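You operate a simulated robot arm through the tools that you are given. There is no shell and no other tool.

You are at the controls of a simulated robot arm. One attempt, no reset.

## Task
Shim the door of unit 22 till the gap gauge shows 0, shut it and lock it.
Fine: slacken the black hinge knob, push home the one shim of the size shown, tighten the knob again.

Only the result counts: the job must be done as asked and must still hold three seconds after the hand-in. Knocking over, shifting, dropping, spilling or breaking anything else fails it.

## Robot
A 6-joint arm with a two-finger gripper on a trunk, on a base that drives. Base frame: it is fixed to the floor where the robot stands at the start and does not move with it; the origin is under the middle of the robot, x ahead of it, y to its left, z up. Readings come in mm, degrees, newtons and seconds.
Its first joint turns from -149.0 to 149.0 degrees. Places, roughly: black knob on the hinge block [2900, 100, 600]; black knob with a steel tab [2900, 200, 1200]; black latch [2500, 750, 1000]; black wing lock on the door [3100, 100, 800]; blue brush [1500, 750, 1000]; blue foot knob [3200, 100, 100]; blue gap gauge [3200, 100, 600]; blue shim [2900, 200, 600]; green clamp knob [3000, 500, 1200]; green shim [2900, 200, 600]; grey latch [2500, 500, 1000]; lock lever by the blue foot knob [3100, 100, 100]; lock lever by the red foot knob [2900, 100, 100]; numbered brass cylinder [2250, 750, 1000]; orange knob with a steel tab [3100, 200, 1200]; orange nut driver [1250, 750, 1000]; orange shim [2900, 200, 500]; paint tin [1500, 500, 1000]; red brush [1500, 750, 1000]; red foot knob [2800, 200, 100]; red plastic strip [3000, 500, 1250]; sanding block [1250, 750, 1000]; sealant tin [1500, 500, 1000]; white cabinet door [3000, 100, 900]; white cowl with black side lugs [3500, 250, 1000]; white plate with a yellow label [3750, 500, 1250]; yellow clamp knob [3100, 500, 1200]; yellow digital level [2500, 250, 1000]. Payload 1.57 kg.
The TCP is the grasp point between the finger pads, 21 mm short of the fingertips. In the tool frame z runs along the fingers and y along their closing line. The gripper opens to 70 mm. The gripper's body begins 50 mm behind the TCP.
Orientation is that of the tool frame in the base frame, as a unit quaternion [x, y, z, w]. With the fingers straight down and closing along the base's y, the tool's x points along the base's -x, its y along +y and its z along -z.

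## Interface
- The arm moves only by the tool step_arm. Its argument "rows" is a list of rows, each a list of 7 numbers: the shift along the tool's x, y, z in mm, then the turn, a rotation vector about the tool's x, y, z in degrees, then the opening in per cent of the stroke, from 0 (shut) to 100 (fully open). In form: [[x, y, z, rx, ry, rz, fingers], ...]. A call has 1 to 20 rows; each row is the pose to reach, as a shift and turn from the pose commanded when the call began, along the tool's axes at that moment. Each row takes 0.2 s and may step no farther than 50 mm and 8.6 degrees from the row before; otherwise, or with a gripper value out of range, the whole call is refused. Where a pose cannot be reached the arm comes as near as it can. A force on the tool above 60 N (or 10 N above the force at the start of the call, whichever is more), or a blocked arm, ends the call early, and 0.2 s more pass. Each finger halts on what it meets, pressing with about 30 N; the grip force reading is that of the motor and also rises with nothing between the fingers. The clock runs only during rows and for 0.2 s after the last one: add rows that repeat a pose to give the fingers time. It gives the time, the measured TCP pose, the force on the tool (base axes), the opening and the grip force at its end, in the units of the frame above (readings bear some noise), with the torque about the TCP (base axes, N m) and any sound that the robot's microphone picked up.
- Cameras (640 x 400 px; columns grow to the right, rows downward): "scene" is now at [21.8, 218.6, 1444.9]; the picture's right is [0.60, -0.80, -0.00], its down [-0.57, -0.43, -0.70] and it looks along [0.56, 0.42, -0.71] (base axes); focal length 214 px, centre (320, 200). "wrist" rides on the gripper at [79, 4, -81] in the tool frame; the picture's right is [-0.05, 1.00, 0.00], its down [-0.67, -0.04, -0.74] and it looks along [-0.74, -0.04, 0.67] (tool axes); focal length 256 px, centre (320, 200). There is no depth. A picture from a camera that has moved, and an enlarged one, comes with that camera's place and axes in the base frame and with its lens.
- get_image(camera): a new picture of that camera. No time passes.
- slide_trunk(by): slides the trunk up (or, below 0, down) by that many mm; the arm and the scene camera ride with it, the base frame stays. It gives what a move gives, with no picture.
- base_move(legs): drives the robot by 1 to 6 legs, each [ahead, turn to the left] in mm and degrees, along the robot's own axes; the way and the turn of a leg run together, so that a leg with both is an arc; at most 1500 mm and 180 degrees a leg. The arm and the cameras ride along, it lands a little off, and it stops where it bumps. It gives what a move gives.
- head_to(pan, tilt): turns the head with the scene camera to pan (to the left, within 155 degrees either way) and tilt (down, from -29 to 69), counted from straight ahead of the robot. It gives what a move gives.
- zoom(camera, box): a new picture of the part [left, top, right, bottom] of that camera's present view, enlarged. No time passes.
- job_done(): hands the job in; it is judged then, once.

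Places have to be worked out from the pictures, the camera data and where the tool is seen. Open the gripper and draw the arm clear of the work before you hand the job in, unless the task says otherwise.

The tools are called after "Emit:" as name(argument=value, ...) on one line, values as JSON. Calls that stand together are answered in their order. step_arm: Moves the arm, as the interface text tells. Its arguments: {"type":"object","properties":{"rows":{"type":"array","items":{"type":"array","items":{"type":"number"}}}},"required":["rows"]} The other tools are called the same way: slide_trunk (by) slides the trunk up or down; base_move (legs) drives the base; head_to (pan, tilt) turns the head that bears the scene camera; get_image (camera) takes a picture; zoom (camera, box) takes an enlarged picture of a part of a camera's view; job_done () hands the job in.

At the start:

```text
time: 0.0
tcp_pos: [930.7, 83.4, 775.2]
tcp_rot: [-0.003, 1.0, 0.001, 0.0]
contact_force: [-0.4, 0.2, -0.1]
ft_torque: [-0.06, -0.04, 0.01]
gripper_width: 69.6
gripper_force: 0.1
trunk travel left (down, up): [-457.0, 513.0]
robot x, y, heading: [-1.8, -0.8, 0.0]
head pan, tilt: [37.2, 45.3]
```

scene: 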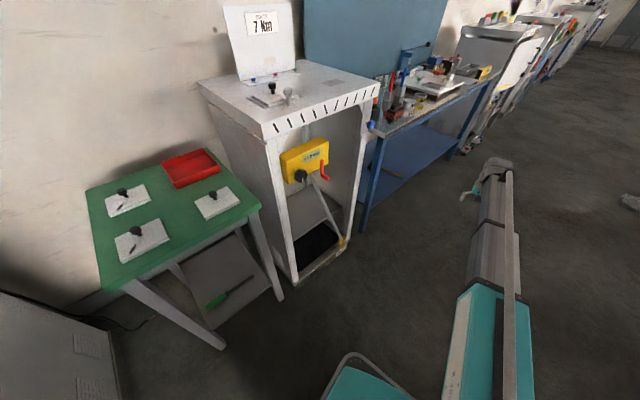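
wrist: 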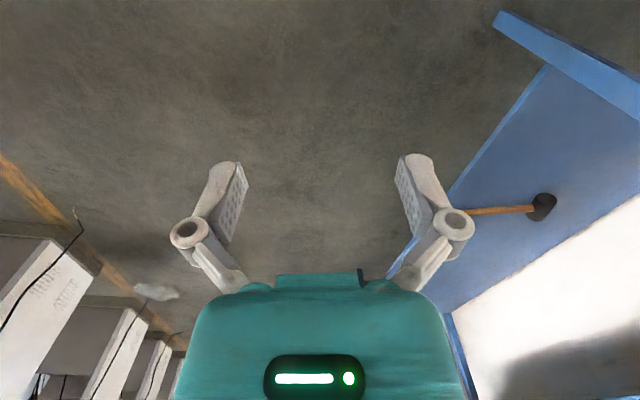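

I'll look toward the units ahead, where the places list puts unit 22 (around x≈3000, y≈100).

Emit:
head_to(pan=5, tilt=15)

Emit:
get_image(camera="scene")

```text
time: 1.0
tcp_pos: [931.2, 83.3, 774.4]
tcp_rot: [-0.002, 1.0, 0.0, 0.0]
contact_force: [-0.6, 0.3, 0.5]
ft_torque: [-0.02, 0.01, 0.0]
gripper_width: 70.0
gripper_force: 0.1
trunk travel left (down, up): [-457.0, 513.0]
robot x, y, heading: [-1.6, 1.9, 0.0]
head pan, tilt: [5.0, 15.0]
```

```text
taken
camera scene: at [50.2, 177.8, 1492.0], right [0.09, -1.0, 0.0], down [-0.26, -0.02, -0.97], along [0.96, 0.08, -0.26], focal length 214 px, centre (320, 200)
```

scene: 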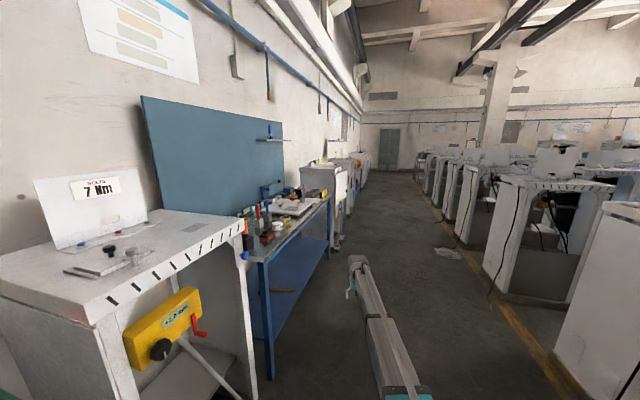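

The row of units along the left wall runs ahead. I'll enlarge the part around x≈3000 to find unit 22 and its door.

Emit:
zoom(camera="scene", box=[270, 130, 390, 205])

Emit:
zoom(camera="scene", box=[260, 140, 380, 260])

```text
5.33 times, centred on (330, 168) of scene
camera zoom: at [50.2, 177.8, 1492.0], right [0.09, -1.0, 0.0], down [-0.26, -0.02, -0.97], along [0.96, 0.08, -0.26], focal length 1144 px, centre (267, 373)
```

zoom: 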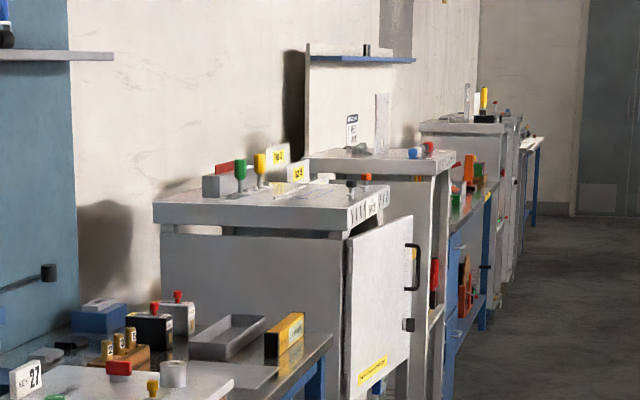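

```text
3.33 times, centred on (320, 200) of scene
camera zoom: at [50.2, 177.8, 1492.0], right [0.09, -1.0, 0.0], down [-0.26, -0.02, -0.97], along [0.96, 0.08, -0.26], focal length 715 px, centre (320, 200)
```

zoom: 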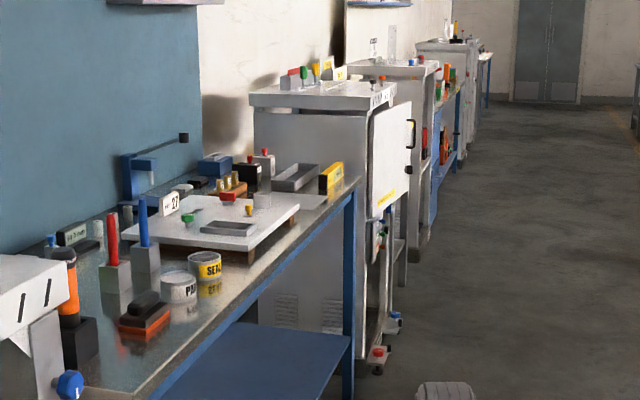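

The unit at x≈2700–3300 has a white door, slightly ajar, facing the aisle (–y). I'll drive down the aisle, swinging slightly away from the wall, to view the door from in front.

Emit:
base_move(legs=[[0, -22], [1500, 0], [0, 22], [1000, 0]])

Emit:
head_to(pan=60, tilt=35)

Emit:
get_image(camera="scene")

```text
time: 19.2
tcp_pos: [3287.4, -540.5, 775.3]
tcp_rot: [0.004, 1.0, 0.0, 0.0]
contact_force: [0.4, -0.2, -0.3]
ft_torque: [0.0, -0.01, 0.03]
gripper_width: 70.2
gripper_force: 0.0
trunk travel left (down, up): [-457.0, 513.0]
robot x, y, heading: [2354.6, -612.4, -1.2]
head pan, tilt: [5.0, 15.0]
```

```text
time: 20.4
tcp_pos: [3286.8, -541.6, 774.9]
tcp_rot: [0.004, 1.0, 0.0, 0.0]
contact_force: [1.3, 0.0, 0.3]
ft_torque: [0.01, 0.01, 0.01]
gripper_width: 69.8
gripper_force: 0.1
trunk travel left (down, up): [-457.0, 513.0]
robot x, y, heading: [2356.8, -616.3, -1.0]
head pan, tilt: [60.0, 35.0]
```

```text
taken
camera scene: at [2360.6, -367.4, 1460.1], right [0.86, -0.52, 0.0], down [-0.3, -0.49, -0.82], along [0.42, 0.7, -0.57], focal length 214 px, centre (320, 200)
```

scene: 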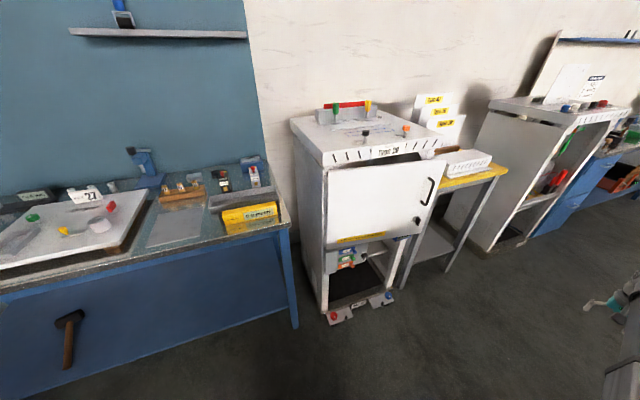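

Emit:
zoom(camera="scene", box=[280, 80, 480, 205])

Emit:
zoom(camera="scene", box=[310, 220, 430, 330])

```text
3.20 times, centred on (380, 142) of scene
camera zoom: at [2360.6, -367.4, 1460.1], right [0.86, -0.52, 0.0], down [-0.3, -0.49, -0.82], along [0.42, 0.7, -0.57], focal length 686 px, centre (128, 384)
```

zoom: 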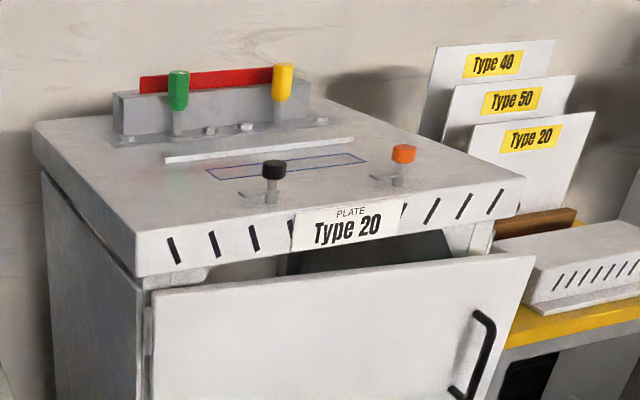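

```text
3.64 times, centred on (370, 275) of scene
camera zoom: at [2360.6, -367.4, 1460.1], right [0.86, -0.52, 0.0], down [-0.3, -0.49, -0.82], along [0.42, 0.7, -0.57], focal length 780 px, centre (138, -73)
```

zoom: 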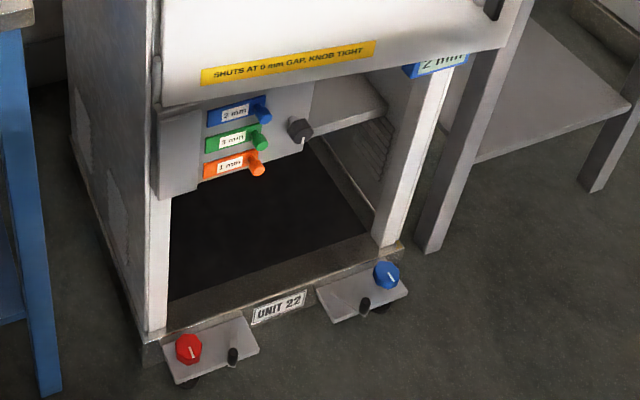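

Unit 22 confirmed: shims blue 2 mm, green 3 mm(?), orange 1 mm, knob beside them, and a gauge on the right post. I'll retract the arm first, then drive in front of it.

Emit:
step_arm(rows=[[40, 0, 0, 0, 0, 0, 100], [80, 0, 0, 0, 0, 0, 100], [120, 0, 0, 0, 0, 0, 100], [160, 0, 0, 0, 0, 0, 100], [200, 0, 0, 0, 0, 0, 100], [240, 0, 0, 0, 0, 0, 100], [280, 0, 0, 0, 0, 0, 100], [320, 0, 0, 0, 0, 0, 100]])

Emit:
base_move(legs=[[0, -15], [660, 0], [0, 60]])

Emit:
head_to(pan=45, tilt=45)

Emit:
get_image(camera="scene")

```text
time: 22.2
tcp_pos: [2970.5, -541.9, 774.2]
tcp_rot: [0.004, 1.0, 0.001, 0.0]
contact_force: [-0.2, 0.7, -0.1]
ft_torque: [0.02, 0.01, 0.03]
gripper_width: 69.7
gripper_force: 0.1
trunk travel left (down, up): [-457.0, 513.0]
robot x, y, heading: [2355.9, -612.9, -1.0]
head pan, tilt: [60.0, 35.0]
```

```text
time: 31.8
tcp_pos: [3369.7, -302.1, 775.4]
tcp_rot: [-0.386, 0.922, 0.0, 0.0]
contact_force: [0.6, 0.6, -0.3]
ft_torque: [0.0, 0.0, 0.02]
gripper_width: 70.1
gripper_force: 0.0
trunk travel left (down, up): [-457.0, 513.0]
robot x, y, heading: [3005.1, -807.0, 44.8]
head pan, tilt: [60.0, 35.0]
```

```text
time: 32.5
tcp_pos: [3369.1, -301.8, 776.3]
tcp_rot: [-0.387, 0.922, -0.001, 0.0]
contact_force: [0.6, -0.3, 0.0]
ft_torque: [0.0, -0.01, -0.03]
gripper_width: 70.2
gripper_force: 0.1
trunk travel left (down, up): [-457.0, 513.0]
robot x, y, heading: [3003.4, -805.7, 44.6]
head pan, tilt: [45.0, 45.0]
```

```text
taken
camera scene: at [2857.3, -637.5, 1445.3], right [1.0, -0.01, 0.0], down [0.0, -0.71, -0.71], along [0.0, 0.71, -0.71], focal length 214 px, centre (320, 200)
```

scene: 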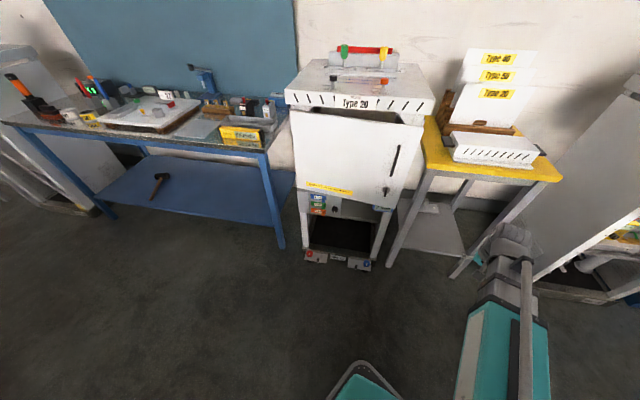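

Now I'll enlarge the lower hinge area, the gauge and the door from here.

Emit:
zoom(camera="scene", box=[290, 170, 410, 270])

Emit:
zoom(camera="scene", box=[300, 185, 350, 220])

Emit:
zoom(camera="scene", box=[360, 140, 420, 220])

```text
4.00 times, centred on (350, 220) of scene
camera zoom: at [2857.3, -637.5, 1445.3], right [1.0, -0.01, 0.0], down [0.0, -0.71, -0.71], along [0.0, 0.71, -0.71], focal length 858 px, centre (200, 120)
```

zoom: 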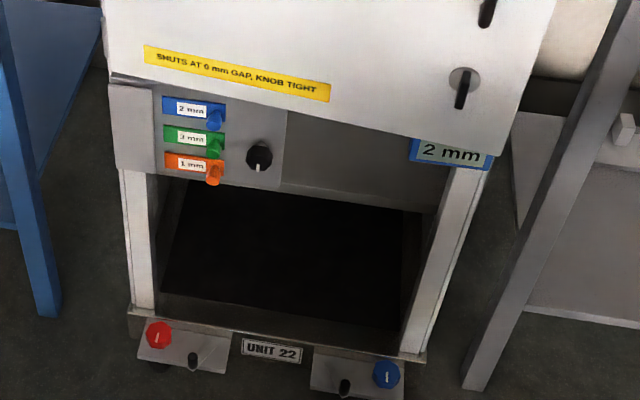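

```text
11.43 times, centred on (325, 202) of scene
camera zoom: at [2857.3, -637.5, 1445.3], right [1.0, -0.01, 0.0], down [0.0, -0.71, -0.71], along [0.0, 0.71, -0.71], focal length 2451 px, centre (263, 171)
```

zoom: 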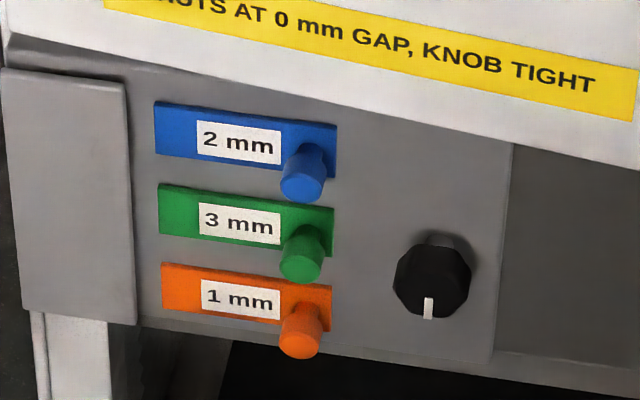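

```text
5.00 times, centred on (390, 180) of scene
camera zoom: at [2857.3, -637.5, 1445.3], right [1.0, -0.01, 0.0], down [0.0, -0.71, -0.71], along [0.0, 0.71, -0.71], focal length 1072 px, centre (-30, 300)
```

zoom: 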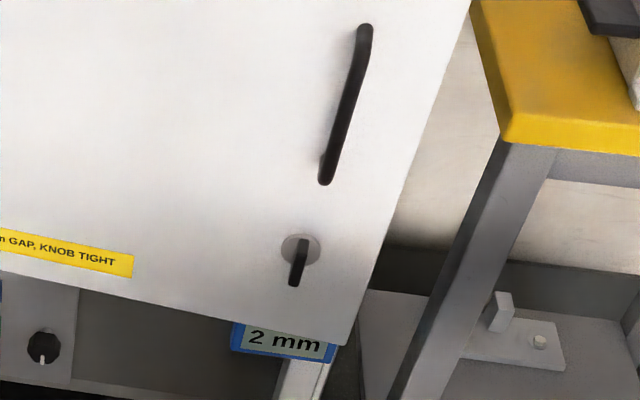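

The gauge reads 2 mm, so the blue 2 mm shim is the one. I'll finish turning to face the unit and lower the trunk to bring the arm to working height.

Emit:
base_move(legs=[[0, 45.3]])

Emit:
head_to(pan=0, tilt=50)

Emit:
slide_trunk(by=-250)

Emit:
get_image(camera="scene")

Emit:
get_image(camera="wrist")

```text
time: 36.0
tcp_pos: [2882.9, -200.3, 775.5]
tcp_rot: [0.724, -0.69, 0.0, 0.0]
contact_force: [0.4, 0.2, -0.7]
ft_torque: [-0.01, -0.01, 0.0]
gripper_width: 69.9
gripper_force: 0.0
trunk travel left (down, up): [-457.0, 513.0]
robot x, y, heading: [3023.4, -814.3, 91.5]
head pan, tilt: [45.0, 45.0]
```

```text
time: 37.2
tcp_pos: [2882.2, -199.6, 776.0]
tcp_rot: [0.723, -0.691, 0.0, 0.0]
contact_force: [-1.2, -0.5, 0.2]
ft_torque: [0.0, -0.05, 0.01]
gripper_width: 70.1
gripper_force: 0.0
trunk travel left (down, up): [-457.0, 513.0]
robot x, y, heading: [3022.5, -813.6, 91.4]
head pan, tilt: [0.0, 50.0]
```

```text
time: 39.8
tcp_pos: [2883.0, -200.5, 526.0]
tcp_rot: [0.723, -0.691, 0.0, 0.0]
contact_force: [-0.5, 0.0, 0.1]
ft_torque: [0.02, -0.01, 0.01]
gripper_width: 70.0
gripper_force: 0.0
trunk travel left (down, up): [-207.0, 763.0]
robot x, y, heading: [3017.7, -806.3, 91.3]
head pan, tilt: [0.0, 50.0]
```

```text
taken
camera scene: at [2854.9, -782.6, 1188.4], right [1.0, 0.02, 0.0], down [0.02, -0.77, -0.64], along [-0.01, 0.64, -0.77], focal length 214 px, centre (320, 200)
```

scene: 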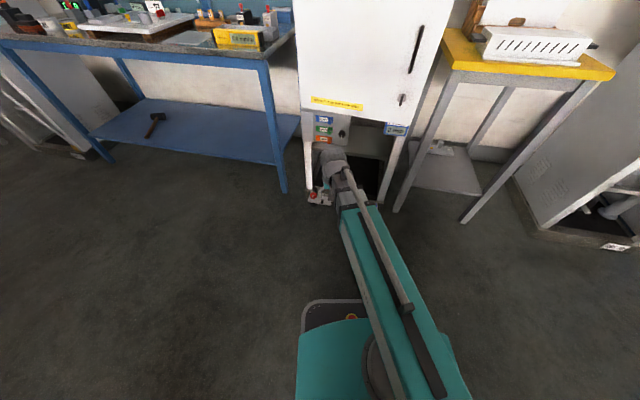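

```text
taken
camera wrist: at [2882.8, -279.7, 606.8], right [-1.0, 0.01, 0.0], down [0.0, 0.67, 0.74], along [0.01, 0.74, -0.67], focal length 256 px, centre (320, 200)
```

wrist: 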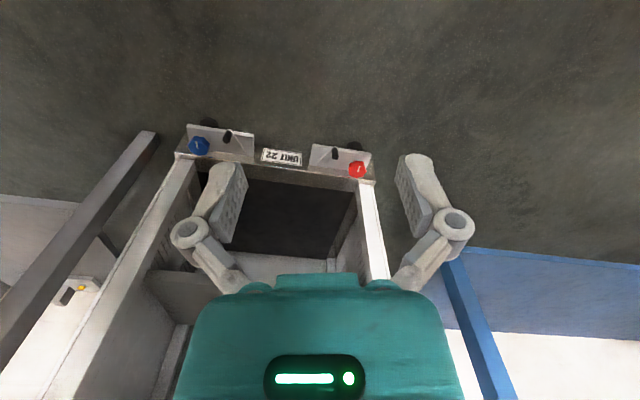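

The wrist camera shows the unit upside down, as expected. I'll swing the tool from pointing down to horizontal (toward +y), moving it forward a bit and up at the same time, staying clear of the door.

Emit:
step_arm(rows=[[-10, 0, -6, 0, -8, 0, 100], [-20, 0, -12, 0, -16, 0, 100], [-30, 0, -18, 0, -24, 0, 100], [-40, 0, -24, 0, -32, 0, 100], [-50, 0, -30, 0, -40, 0, 100], [-60, 0, -36, 0, -48, 0, 100], [-70, 0, -42, 0, -56, 0, 100], [-80, 0, -48, 0, -64, 0, 100], [-90, 0, -54, 0, -72, 0, 100], [-100, 0, -60, 0, -80, 0, 100], [-110, 0, -66, 0, -86, 0, 100], [-120, 0, -70, 0, -90, 0, 100]])

Emit:
get_image(camera="wrist")

Emit:
get_image(camera="scene")

```text
time: 42.4
tcp_pos: [2874.7, -82.6, 712.1]
tcp_rot: [0.512, -0.488, -0.511, -0.488]
contact_force: [0.1, -0.3, -0.2]
ft_torque: [-0.02, -0.03, -0.01]
gripper_width: 69.9
gripper_force: 0.2
out of reach, approached as far as the arm can: row 1, 2, 4, 5, 6, 7, 8, 9, 10, 11, 12
trunk travel left (down, up): [-207.0, 763.0]
robot x, y, heading: [3028.7, -812.0, 91.5]
head pan, tilt: [0.0, 50.0]
```

```text
taken
camera wrist: at [2874.7, -164.2, 632.3], right [-1.0, -0.05, 0.05], down [0.07, -0.74, 0.67], along [0.01, 0.67, 0.74], focal length 256 px, centre (320, 200)
```

wrist: 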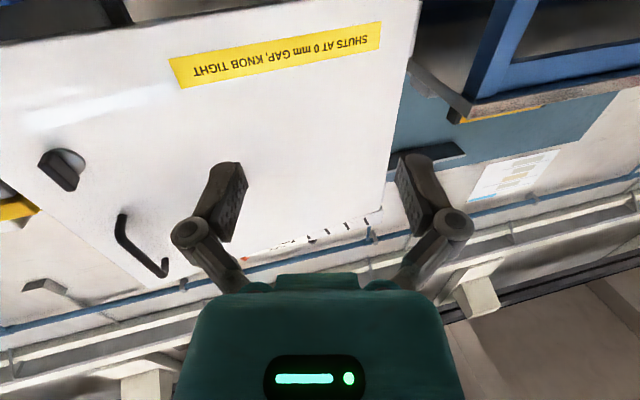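

```text
taken
camera scene: at [2854.9, -782.6, 1188.4], right [1.0, 0.02, 0.0], down [0.02, -0.77, -0.64], along [-0.01, 0.64, -0.77], focal length 214 px, centre (320, 200)
```

scene: 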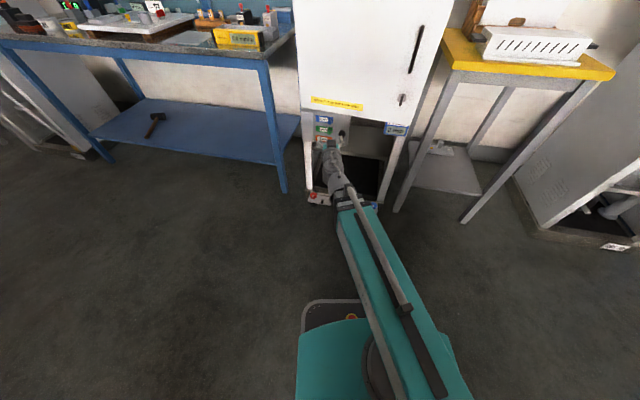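

The arm can't get low enough at this trunk height with the tool horizontal (z 712 reached). I'll lower the trunk 150 mm and look again.

Emit:
slide_trunk(by=-150)

Emit:
get_image(camera="wrist")

Emit:
get_image(camera="scene")

```text
time: 44.1
tcp_pos: [2874.8, -83.3, 562.6]
tcp_rot: [0.513, -0.488, -0.511, -0.487]
contact_force: [0.4, -0.2, 0.4]
ft_torque: [0.01, 0.02, 0.0]
gripper_width: 69.9
gripper_force: 0.1
trunk travel left (down, up): [-57.0, 913.0]
robot x, y, heading: [3022.7, -809.8, 90.9]
head pan, tilt: [0.0, 50.0]
```

```text
taken
camera wrist: at [2874.8, -164.4, 482.2], right [-1.0, -0.05, 0.05], down [0.07, -0.74, 0.67], along [0.01, 0.67, 0.74], focal length 256 px, centre (320, 200)
```

wrist: 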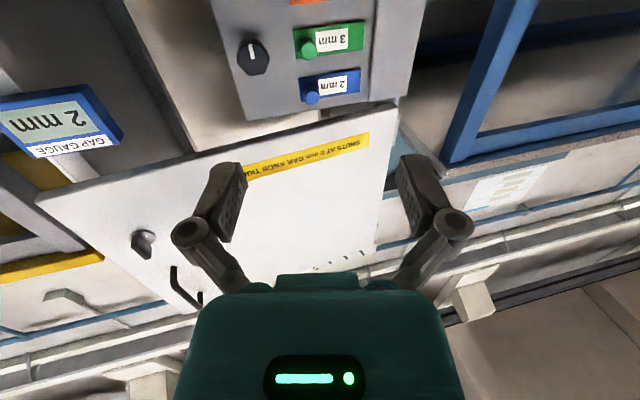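

```text
taken
camera scene: at [2854.9, -782.6, 1038.4], right [1.0, 0.02, 0.0], down [0.02, -0.77, -0.64], along [-0.01, 0.64, -0.77], focal length 214 px, centre (320, 200)
```

scene: 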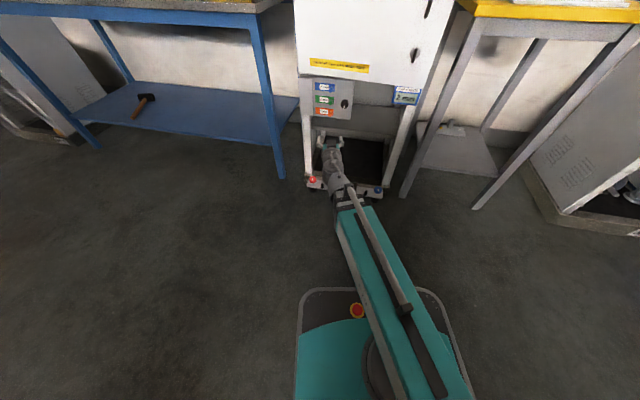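

The gauge clearly reads 2 mm. I'll enlarge both views to triangulate the knob and the blue shim.

Emit:
zoom(camera="wrist", box=[220, 0, 420, 125])

Emit:
zoom(camera="scene", box=[290, 70, 370, 120])

Emit:
zoom(camera="wrist", box=[0, 70, 220, 310])

```text
3.20 times, centred on (320, 62) of wrist
camera zoom: at [2874.8, -164.4, 482.2], right [-1.0, -0.05, 0.05], down [0.07, -0.74, 0.67], along [0.01, 0.67, 0.74], focal length 819 px, centre (320, 640)
```

zoom: 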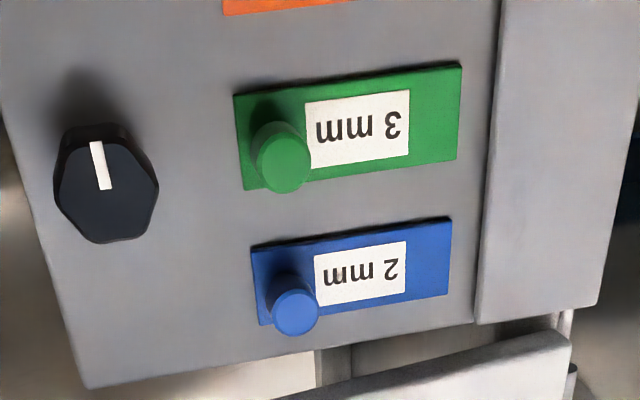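

```text
8.00 times, centred on (330, 95) of scene
camera zoom: at [2854.9, -782.6, 1038.4], right [1.0, 0.02, 0.0], down [0.02, -0.77, -0.64], along [-0.01, 0.64, -0.77], focal length 1716 px, centre (240, 1040)
```

zoom: 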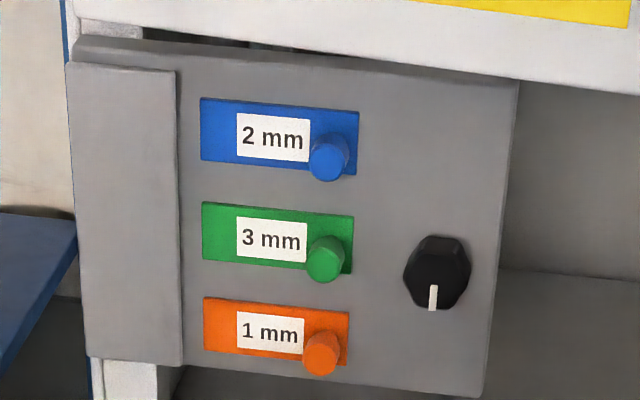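

```text
1.67 times, centred on (110, 190) of wrist
camera zoom: at [2874.8, -164.4, 482.2], right [-1.0, -0.05, 0.05], down [0.07, -0.74, 0.67], along [0.01, 0.67, 0.74], focal length 427 px, centre (670, 217)
```

zoom: 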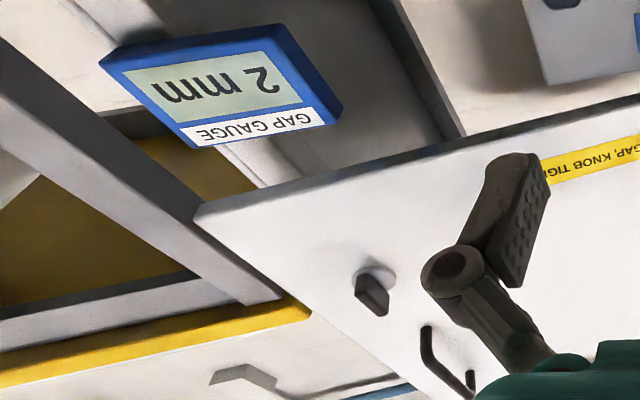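

Triangulation puts the knob's front face near (2941, 153, 586) and the blue peg tip near (2877, 162, 639). I'll straighten the tool's yaw and move to a point in front of the knob with the opening around 57 mm.

Emit:
step_arm(rows=[[-5, -15, 28, 0.6, 0, 0, 90], [-10, -30, 56, 1.2, 0, 0, 84], [-15, -45, 84, 1.8, 0, 0, 82], [-20, -60, 112, 2.4, 0, 0, 82], [-23, -73, 139, 2.8, 0, 0, 82], [-23, -73, 139, 2.8, 0, 0, 82]])

Emit:
get_image(camera="wrist")

Emit:
zoom(camera="scene", box=[290, 70, 370, 120])

```text
time: 45.5
tcp_pos: [2939.2, 59.8, 562.3]
tcp_rot: [-0.5, 0.5, 0.5, 0.5]
contact_force: [-0.6, 0.0, -0.4]
ft_torque: [0.04, 0.01, -0.04]
gripper_width: 57.5
gripper_force: 0.0
out of reach, approached as far as the arm can: row 1, 2, 3, 4, 5, 6
trunk travel left (down, up): [-57.0, 913.0]
robot x, y, heading: [3022.9, -809.0, 91.2]
head pan, tilt: [0.0, 50.0]
```

```text
taken
camera wrist: at [2935.9, -20.4, 482.3], right [-1.0, 0.0, 0.05], down [0.03, -0.75, 0.67], along [0.04, 0.67, 0.74], focal length 256 px, centre (320, 200)
```

wrist: 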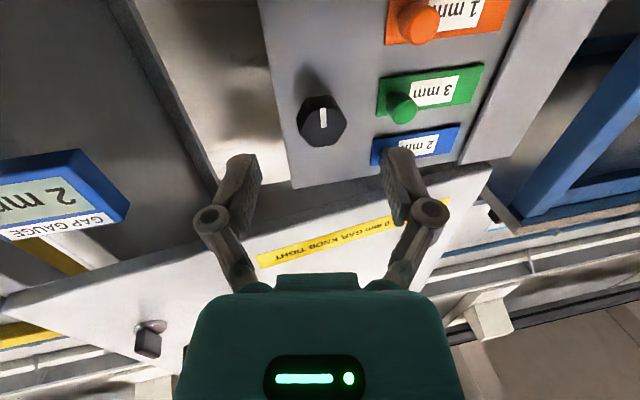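

```text
8.00 times, centred on (330, 95) of scene
camera zoom: at [2854.9, -782.6, 1038.4], right [1.0, 0.02, 0.0], down [0.02, -0.77, -0.64], along [-0.01, 0.64, -0.77], focal length 1716 px, centre (240, 1040)
```

zoom: 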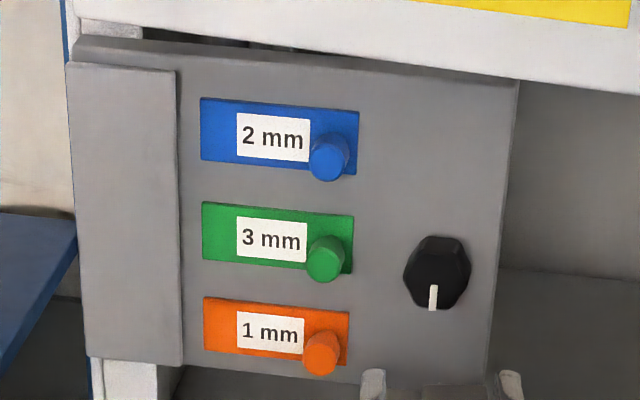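

The knob is confirmed at about (2940, 153, 587), and the gripper is centred on it in x. I'll raise the tool 25 mm and see how the arm responds.

Emit:
step_arm(rows=[[-12, 0, 0, 0, 0, 0, 82], [-25, 0, 0, 0, 0, 0, 82]])

```text
time: 46.1
tcp_pos: [2940.0, 61.1, 562.1]
tcp_rot: [-0.5, 0.5, 0.5, 0.5]
contact_force: [-0.7, -0.2, -0.3]
ft_torque: [-0.05, -0.01, 0.01]
gripper_width: 57.4
gripper_force: 0.0
out of reach, approached as far as the arm can: row 1, 2
trunk travel left (down, up): [-57.0, 913.0]
robot x, y, heading: [3025.7, -808.2, 91.3]
head pan, tilt: [0.0, 50.0]
```

The commanded pose is evidently still below what's reachable (the arm rests on its limit). I'll raise the command in steps until the arm follows.

Emit:
step_arm(rows=[[-30, 0, 0, 0, 0, 0, 82], [-60, 0, 0, 0, 0, 0, 82], [-80, 0, 0, 0, 0, 0, 82], [-80, 0, 0, 0, 0, 0, 82]])

```text
time: 47.1
tcp_pos: [2940.2, 61.3, 562.3]
tcp_rot: [-0.5, 0.5, 0.5, 0.501]
contact_force: [0.3, -0.4, 0.1]
ft_torque: [-0.01, -0.02, 0.03]
gripper_width: 57.4
gripper_force: 0.1
out of reach, approached as far as the arm can: row 1, 2, 3, 4
trunk travel left (down, up): [-57.0, 913.0]
robot x, y, heading: [3023.5, -809.8, 91.3]
head pan, tilt: [0.0, 50.0]
```

Emit:
step_arm(rows=[[-40, 0, 0, 0, 0, 0, 82], [-80, 0, 0, 0, 0, 0, 82], [-80, 0, 0, 0, 0, 0, 82]])

Emit:
get_image(camera="scene")

```text
time: 47.9
tcp_pos: [2940.0, 57.4, 561.1]
tcp_rot: [-0.5, 0.5, 0.5, 0.5]
contact_force: [0.6, -0.7, 0.0]
ft_torque: [0.02, -0.01, 0.02]
gripper_width: 57.5
gripper_force: 0.1
out of reach, approached as far as the arm can: row 1, 2, 3
trunk travel left (down, up): [-57.0, 913.0]
robot x, y, heading: [3022.8, -811.9, 91.2]
head pan, tilt: [0.0, 50.0]
```

```text
taken
camera scene: at [2854.9, -782.5, 1038.4], right [1.0, 0.02, 0.0], down [0.02, -0.77, -0.64], along [-0.01, 0.64, -0.77], focal length 214 px, centre (320, 200)
```

scene: 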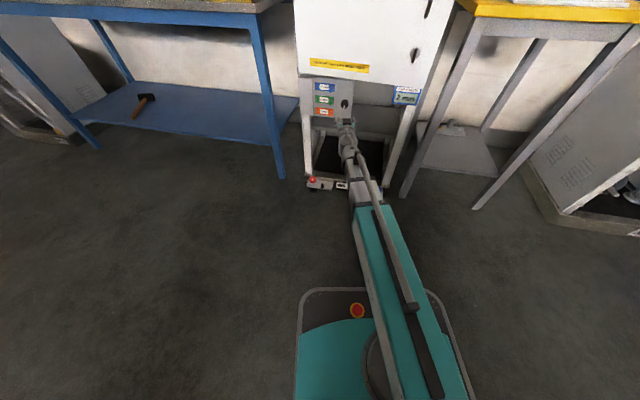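

Upward moves aren't followed, so some joint seems to be at its limit. I'll back off from the unit and probe with a small downward pitch to see what the arm can do.

Emit:
step_arm(rows=[[0, 0, -40, 0, 0, 0, 82], [0, 0, -80, 0, 0, 0, 82], [0, 0, -80, 0, 0, 0, 82]])

Emit:
step_arm(rows=[[0, 0, 0, 0, 8, 0, 82], [0, 0, 0, 0, 16, 0, 82], [0, 0, 0, 0, 16, 0, 82]])

Emit:
step_arm(rows=[[0, 0, 0, 0, 8, 0, 82], [0, 0, 0, 0, 14, 0, 82], [0, 0, 0, 0, 14, 0, 82]])

```text
time: 48.7
tcp_pos: [2940.5, -23.4, 562.2]
tcp_rot: [-0.5, 0.501, 0.499, 0.5]
contact_force: [0.4, 0.3, 0.6]
ft_torque: [-0.02, -0.03, 0.0]
gripper_width: 57.3
gripper_force: 0.0
trunk travel left (down, up): [-57.0, 913.0]
robot x, y, heading: [3023.1, -811.2, 91.0]
head pan, tilt: [0.0, 50.0]
```

```text
time: 49.5
tcp_pos: [2936.9, -24.9, 510.3]
tcp_rot: [-0.564, 0.567, 0.424, 0.426]
contact_force: [0.9, -0.2, -0.8]
ft_torque: [-0.03, 0.02, 0.01]
gripper_width: 57.5
gripper_force: 0.1
out of reach, approached as far as the arm can: row 1, 2, 3
trunk travel left (down, up): [-57.0, 913.0]
robot x, y, heading: [3021.0, -809.8, 91.5]
head pan, tilt: [0.0, 50.0]
```

```text
time: 50.3
tcp_pos: [2938.8, -24.1, 468.8]
tcp_rot: [-0.612, 0.614, 0.352, 0.354]
contact_force: [0.6, -0.2, 0.0]
ft_torque: [-0.02, 0.0, 0.03]
gripper_width: 57.4
gripper_force: 0.2
out of reach, approached as far as the arm can: row 1, 2, 3
trunk travel left (down, up): [-57.0, 913.0]
robot x, y, heading: [3025.0, -811.1, 91.3]
head pan, tilt: [0.0, 50.0]
```

The readings reveal that the arm moves like a SCARA: the wrist height is fixed by the trunk (186 mm from wrist to TCP), so height is set with slide_trunk. I'll level the tool again and raise the trunk by 25 mm.

Emit:
step_arm(rows=[[0, 0, 0, 0, -8, 0, 82], [0, 0, 0, 0, -16, 0, 82], [0, 0, 0, 0, -24, 0, 82], [0, 0, 0, 0, -30, 0, 82], [0, 0, 0, 0, -30, 0, 82]])

Emit:
slide_trunk(by=25)

Emit:
get_image(camera="wrist")

```text
time: 51.5
tcp_pos: [2936.6, -22.1, 561.4]
tcp_rot: [-0.5, 0.501, 0.499, 0.5]
contact_force: [-0.3, 0.1, -0.3]
ft_torque: [-0.05, -0.03, -0.01]
gripper_width: 57.4
gripper_force: 0.0
out of reach, approached as far as the arm can: row 1, 2, 3, 4, 5
trunk travel left (down, up): [-57.0, 913.0]
robot x, y, heading: [3024.1, -811.6, 91.4]
head pan, tilt: [0.0, 50.0]
```

```text
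time: 52.2
tcp_pos: [2938.2, -21.8, 585.6]
tcp_rot: [-0.5, 0.501, 0.499, 0.5]
contact_force: [-0.7, 0.7, -0.1]
ft_torque: [-0.01, -0.01, 0.02]
gripper_width: 57.4
gripper_force: 0.0
trunk travel left (down, up): [-82.0, 888.0]
robot x, y, heading: [3022.4, -807.6, 91.1]
head pan, tilt: [0.0, 50.0]
```

```text
taken
camera wrist: at [2934.0, -103.1, 507.1], right [-1.0, 0.0, 0.05], down [0.03, -0.74, 0.67], along [0.04, 0.67, 0.74], focal length 256 px, centre (320, 200)
```

wrist: 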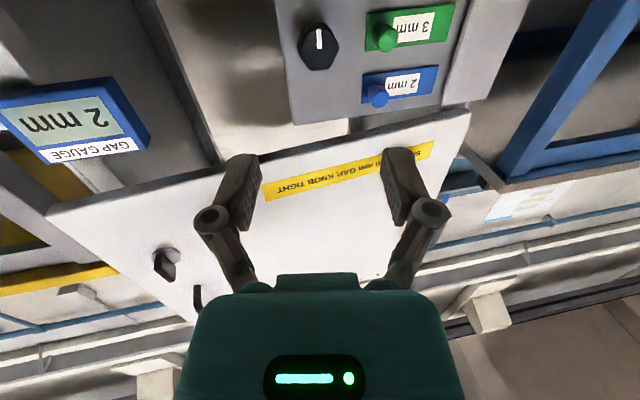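

The knob's centre matches z≈586, x≈2940. I'll advance to y≈122 so the fingertips are just short of the knob, then check.

Emit:
step_arm(rows=[[0, -1, 35, 0, 0, 0, 82], [0, -2, 70, 0, 0, 0, 82], [0, -2, 105, 0, 0, 0, 82], [0, -2, 135, 0, 0, 0, 82], [0, -2, 144, 0, 0, 0, 82], [0, -2, 144, 0, 0, 0, 82]])

Emit:
get_image(camera="wrist")

Emit:
zoom(camera="scene", box=[290, 70, 390, 132])

```text
time: 53.6
tcp_pos: [2942.2, 122.7, 586.9]
tcp_rot: [-0.5, 0.502, 0.498, 0.5]
contact_force: [0.7, -0.9, -0.7]
ft_torque: [0.04, 0.03, 0.0]
gripper_width: 57.3
gripper_force: 0.1
trunk travel left (down, up): [-82.0, 888.0]
robot x, y, heading: [3024.5, -809.2, 91.2]
head pan, tilt: [0.0, 50.0]
```

```text
taken
camera wrist: at [2938.2, 41.8, 506.8], right [-1.0, 0.0, 0.05], down [0.03, -0.74, 0.67], along [0.04, 0.67, 0.74], focal length 256 px, centre (320, 200)
```

wrist: 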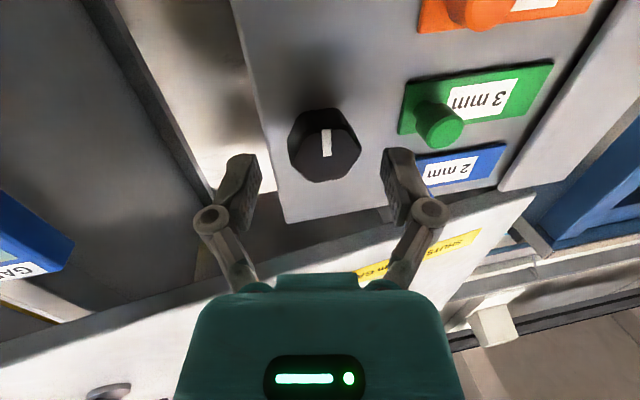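

```text
6.40 times, centred on (340, 101) of scene
camera zoom: at [2854.9, -782.5, 1063.4], right [1.0, 0.02, 0.0], down [0.02, -0.77, -0.64], along [-0.01, 0.64, -0.77], focal length 1373 px, centre (192, 834)
```

zoom: 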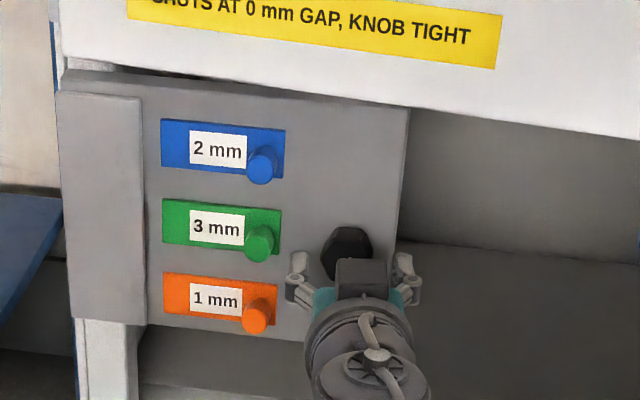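

The knob is well between the fingers (about 2.5 mm to world –x). I'll shift by that, advance 37 mm so the fingers straddle the knob, and close.

Emit:
step_arm(rows=[[0, 2.5, 10, 0, 0, 0, 82], [0, 2.5, 20, 0, 0, 0, 82], [0, 2.5, 30, 0, 0, 0, 82], [0, 2.5, 37, 0, 0, 0, 82], [0, 2.5, 37, 0, 0, 0, 82]])

Emit:
get_image(camera="wrist")

```text
time: 54.8
tcp_pos: [2940.2, 158.6, 586.3]
tcp_rot: [-0.499, 0.502, 0.498, 0.501]
contact_force: [3.5, -8.8, -3.1]
ft_torque: [0.02, 0.14, -0.32]
gripper_width: 66.4
gripper_force: 6.7
trunk travel left (down, up): [-82.0, 888.0]
robot x, y, heading: [3022.2, -808.2, 91.3]
head pan, tilt: [0.0, 50.0]
```

```text
taken
camera wrist: at [2936.1, 77.0, 506.9], right [-1.0, 0.0, 0.05], down [0.03, -0.74, 0.67], along [0.04, 0.67, 0.74], focal length 256 px, centre (320, 200)
```

wrist: 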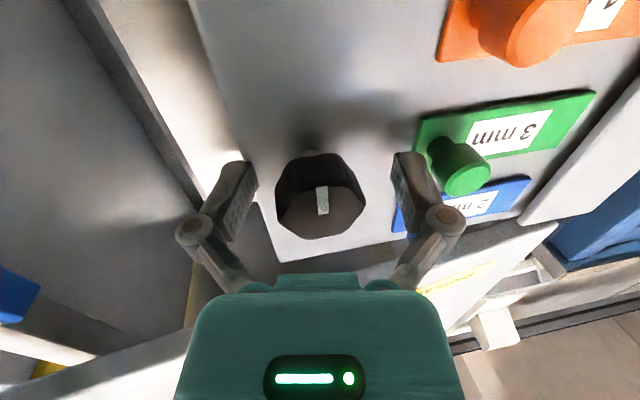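

The slight push-back (–8.8 N) and spread fingers suggest the tips touch the hinge plate at y≈180. I'll back off 6 mm and then close on the knob.

Emit:
step_arm(rows=[[0, 0, -6, 0, 0, 0, 82], [0, 0, -6, 0, 0, 0, 82]])

Emit:
step_arm(rows=[[0, 0, 0, 0, 0, 0, 60], [0, 0, 0, 0, 0, 0, 45], [0, 0, 0, 0, 0, 0, 40], [0, 0, 0, 0, 0, 0, 40]])

Emit:
get_image(camera="wrist")

```text
time: 55.4
tcp_pos: [2938.4, 153.9, 586.0]
tcp_rot: [-0.501, 0.501, 0.499, 0.499]
contact_force: [1.8, -1.3, 0.1]
ft_torque: [0.01, 0.0, -0.02]
gripper_width: 59.0
gripper_force: 1.1
trunk travel left (down, up): [-82.0, 888.0]
robot x, y, heading: [3022.8, -813.4, 91.5]
head pan, tilt: [0.0, 50.0]
```

```text
time: 56.4
tcp_pos: [2942.0, 152.2, 585.7]
tcp_rot: [-0.498, 0.504, 0.497, 0.501]
contact_force: [25.7, -20.7, -6.5]
ft_torque: [-0.01, 0.21, -0.99]
gripper_width: 52.9
gripper_force: 18.8
trunk travel left (down, up): [-82.0, 888.0]
robot x, y, heading: [3024.8, -809.3, 91.3]
head pan, tilt: [0.0, 50.0]
```

```text
taken
camera wrist: at [2937.6, 70.7, 507.2], right [-1.0, 0.01, 0.05], down [0.03, -0.74, 0.67], along [0.05, 0.67, 0.74], focal length 256 px, centre (320, 200)
```

wrist: 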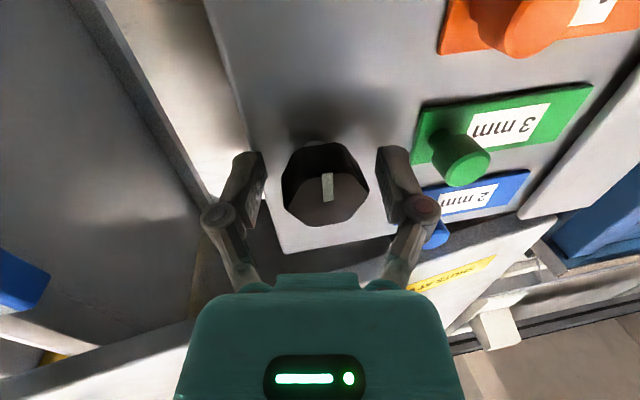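

Closing is opposed with a –y push, so the tips are probably still dragging on the plate. I'll open, back off 8 mm more, and close again.

Emit:
step_arm(rows=[[0, 0, 0, 0, 0, 0, 80], [0, 0, -4, 0, 0, 0, 80], [0, 0, -8, 0, 0, 0, 80], [0, 0, -8, 0, 0, 0, 80]])

Emit:
step_arm(rows=[[0, 0, 0, 0, 0, 0, 65], [0, 0, 0, 0, 0, 0, 50], [0, 0, 0, 0, 0, 0, 45], [0, 0, 0, 0, 0, 0, 45]])

Emit:
get_image(camera="wrist")

```text
time: 57.4
tcp_pos: [2938.0, 146.2, 585.7]
tcp_rot: [-0.5, 0.501, 0.499, 0.5]
contact_force: [0.9, -0.7, 0.1]
ft_torque: [0.01, -0.01, -0.03]
gripper_width: 56.0
gripper_force: 0.0
trunk travel left (down, up): [-82.0, 888.0]
robot x, y, heading: [3023.6, -809.5, 91.3]
head pan, tilt: [0.0, 50.0]
```

```text
time: 58.4
tcp_pos: [2939.0, 145.5, 585.8]
tcp_rot: [-0.5, 0.503, 0.498, 0.5]
contact_force: [13.5, -2.0, -0.6]
ft_torque: [-0.05, -0.02, -0.18]
gripper_width: 40.7
gripper_force: 6.9
trunk travel left (down, up): [-82.0, 888.0]
robot x, y, heading: [3022.2, -809.2, 91.3]
head pan, tilt: [0.0, 50.0]
```

```text
taken
camera wrist: at [2935.2, 64.2, 507.1], right [-1.0, 0.01, 0.05], down [0.03, -0.74, 0.67], along [0.04, 0.67, 0.74], focal length 256 px, centre (320, 200)
```

wrist: 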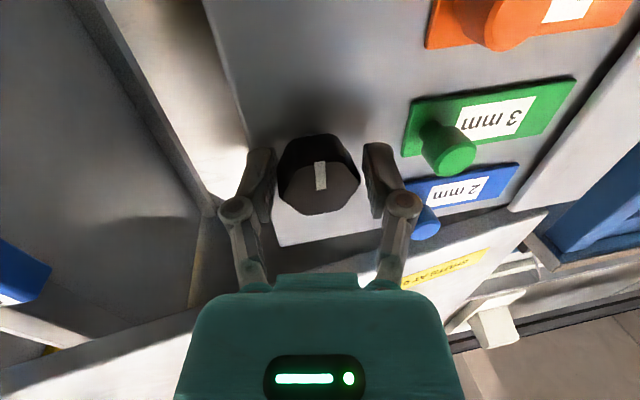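

The +x finger now touches the knob first. I'll shift 2 mm toward +x and close fully.

Emit:
step_arm(rows=[[0, -2, 0, 0, 0, 0, 45], [0, -2, 0, 0, 0, 0, 35], [0, -2, 0, 0, 0, 0, 25], [0, -2, 0, 0, 0, 0, 15], [0, -2, 0, 0, 0, 0, 15]])

Emit:
get_image(camera="wrist")

```text
time: 59.6
tcp_pos: [2940.1, 145.5, 587.0]
tcp_rot: [-0.499, 0.502, 0.499, 0.501]
contact_force: [14.9, -6.1, -1.2]
ft_torque: [0.01, -0.04, -0.51]
gripper_width: 38.1
gripper_force: 31.9
trunk travel left (down, up): [-82.0, 888.0]
robot x, y, heading: [3023.2, -809.9, 91.5]
head pan, tilt: [0.0, 50.0]
```

```text
taken
camera wrist: at [2936.5, 64.3, 507.2], right [-1.0, 0.0, 0.05], down [0.03, -0.74, 0.67], along [0.04, 0.67, 0.74], focal length 256 px, centre (320, 200)
```

wrist: 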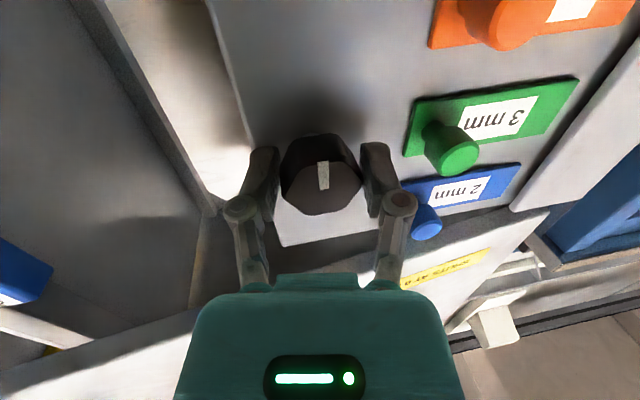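

The knob is gripped (38 mm, 32 N). I'll turn it counter-clockwise (as seen from the front, –rz) to slacken it.

Emit:
step_arm(rows=[[0, 0, 0, 0, 0, -6, 15], [0, 0, 0, 0, 0, -12, 15], [0, 0, 0, 0, 0, -18, 15], [0, 0, 0, 0, 0, -24, 15], [0, 0, 0, 0, 0, -30, 15], [0, 0, 0, 0, 0, -30, 15]])

Emit:
get_image(camera="wrist")

```text
time: 61.0
tcp_pos: [2939.8, 146.3, 585.7]
tcp_rot: [0.613, -0.354, -0.352, -0.612]
contact_force: [8.3, 6.3, 1.7]
ft_torque: [0.25, -0.05, -0.5]
gripper_width: 37.8
gripper_force: 31.9
trunk travel left (down, up): [-82.0, 888.0]
robot x, y, heading: [3023.9, -810.1, 91.2]
head pan, tilt: [0.0, 50.0]
```

```text
taken
camera wrist: at [2976.4, 64.9, 515.6], right [-0.89, 0.0, -0.46], down [-0.31, -0.74, 0.6], along [-0.34, 0.67, 0.66], focal length 256 px, centre (320, 200)
```

wrist: 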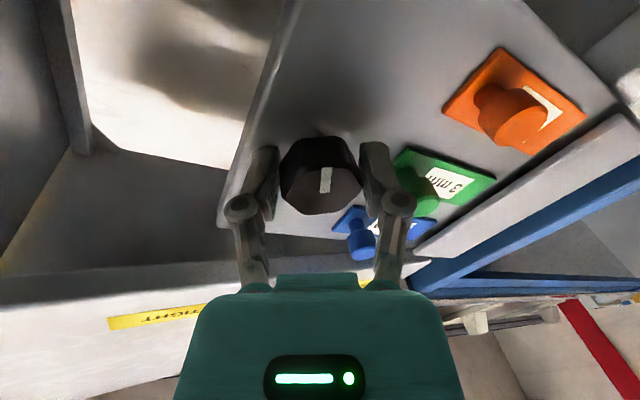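

It turned freely 30° with the fingers. I'll continue to 90° counter-clockwise.

Emit:
step_arm(rows=[[0, 0, 0, 0, 0, -7, 15], [0, 0, 0, 0, 0, -14, 15], [0, 0, 0, 0, 0, -21, 15], [0, 0, 0, 0, 0, -28, 15], [0, 0, 0, 0, 0, -35, 15], [0, 0, 0, 0, 0, -42, 15], [0, 0, 0, 0, 0, -50, 15], [0, 0, 0, 0, 0, -58, 15], [0, 0, 0, 0, 0, -58, 15]])

Emit:
get_image(camera="wrist")

Emit:
zoom(camera="scene", box=[290, 70, 430, 157])

```text
time: 63.0
tcp_pos: [2939.0, 144.4, 584.2]
tcp_rot: [0.709, -0.013, -0.011, -0.705]
contact_force: [-4.9, -6.3, -12.8]
ft_torque: [-0.15, 0.02, 0.63]
gripper_width: 34.6
gripper_force: 32.6
trunk travel left (down, up): [-82.0, 888.0]
robot x, y, heading: [3022.2, -811.4, 91.4]
head pan, tilt: [0.0, 50.0]
```

```text
taken
camera wrist: at [3018.9, 63.2, 578.5], right [-0.09, 0.0, -1.0], down [-0.67, -0.74, 0.06], along [-0.74, 0.67, 0.06], focal length 256 px, centre (320, 200)
```

wrist: 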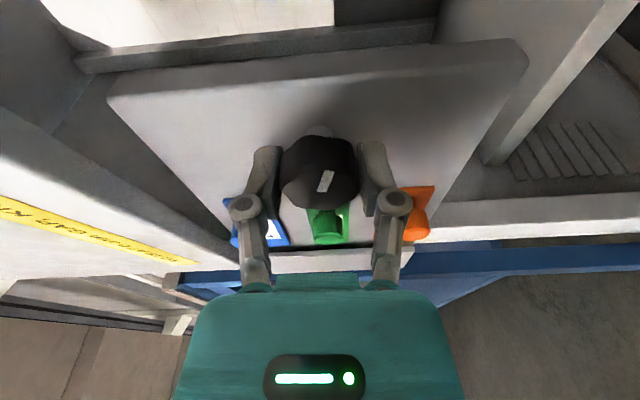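

```text
4.57 times, centred on (360, 114) of scene
camera zoom: at [2854.6, -781.7, 1063.1], right [1.0, 0.02, 0.0], down [0.02, -0.77, -0.64], along [-0.01, 0.64, -0.77], focal length 980 px, centre (137, 595)
```

zoom: 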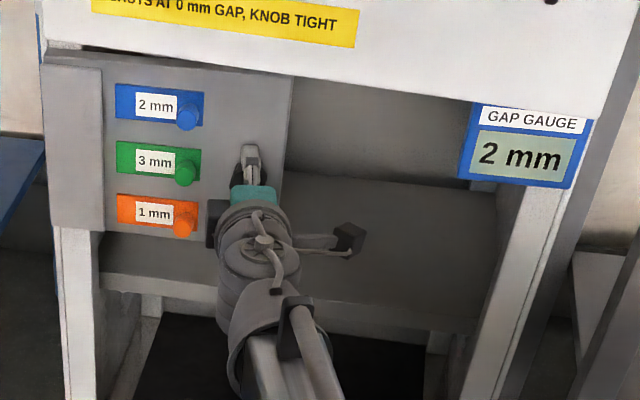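

The knob slipped slightly to seat on its flats (34.6 mm). I'll turn another 40° to see whether it keeps going or meets a stop.

Emit:
step_arm(rows=[[0, 0, 0, 0, 0, -7, 15], [0, 0, 0, 0, 0, -14, 15], [0, 0, 0, 0, 0, -21, 15], [0, 0, 0, 0, 0, -28, 15], [0, 0, 0, 0, 0, -35, 15], [0, 0, 0, 0, 0, -40, 15], [0, 0, 0, 0, 0, -40, 15]])

Emit:
get_image(camera="wrist")

```text
time: 64.6
tcp_pos: [2939.7, 147.2, 585.4]
tcp_rot: [0.67, 0.23, 0.231, -0.667]
contact_force: [4.0, -1.4, -15.0]
ft_torque: [-0.33, 0.68, -0.37]
gripper_width: 35.9
gripper_force: 32.3
trunk travel left (down, up): [-82.0, 888.0]
robot x, y, heading: [3024.6, -812.4, 91.2]
head pan, tilt: [0.0, 50.0]
```

```text
taken
camera wrist: at [3006.0, 65.9, 630.7], right [0.57, -0.01, -0.82], down [-0.55, -0.74, -0.38], along [-0.61, 0.67, -0.43], focal length 256 px, centre (320, 200)
```

wrist: 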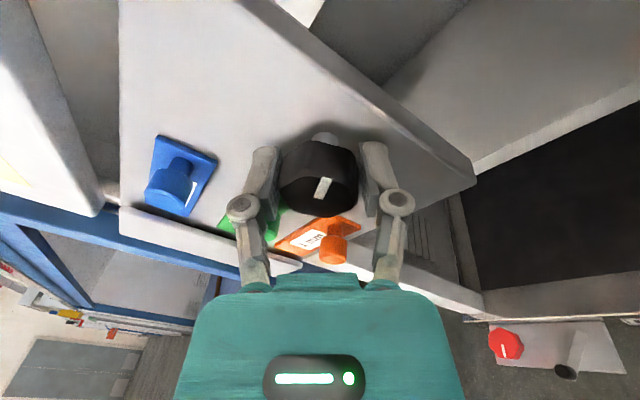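

Emit:
zoom(camera="wrist", box=[260, 110, 380, 230])

Emit:
step_arm(rows=[[0, 0, 0, 0, 0, -7, 15], [0, 0, 0, 0, 0, -14, 15], [0, 0, 0, 0, 0, -14, 15]])

Emit:
zoom(camera="wrist", box=[260, 110, 380, 230])

```text
3.33 times, centred on (320, 170) of wrist
camera zoom: at [3006.0, 65.9, 630.7], right [0.57, -0.01, -0.82], down [-0.55, -0.74, -0.38], along [-0.61, 0.67, -0.43], focal length 853 px, centre (320, 300)
```

zoom: 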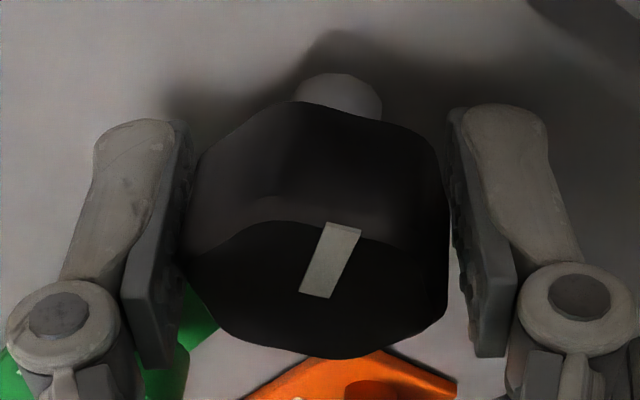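

```text
time: 65.4
tcp_pos: [2940.9, 146.3, 584.9]
tcp_rot: [0.637, 0.311, 0.31, -0.634]
contact_force: [4.1, 16.1, -3.8]
ft_torque: [-0.09, 0.35, -0.49]
gripper_width: 37.5
gripper_force: 31.7
trunk travel left (down, up): [-82.0, 888.0]
robot x, y, heading: [3026.3, -809.4, 91.1]
head pan, tilt: [0.0, 50.0]
```

```text
3.33 times, centred on (320, 170) of wrist
camera zoom: at [2993.1, 65.6, 645.4], right [0.76, -0.01, -0.66], down [-0.44, -0.75, -0.5], along [-0.49, 0.67, -0.57], focal length 853 px, centre (320, 300)
```

zoom: 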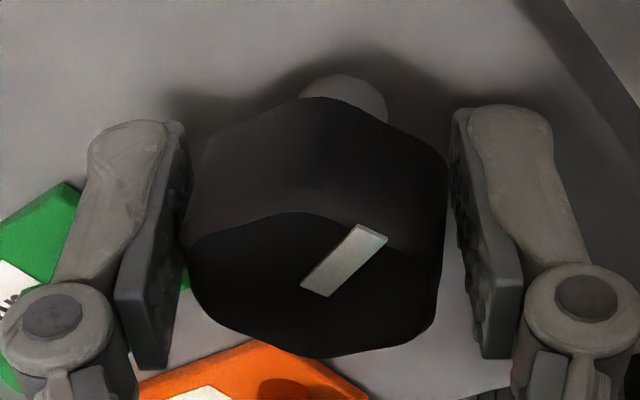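

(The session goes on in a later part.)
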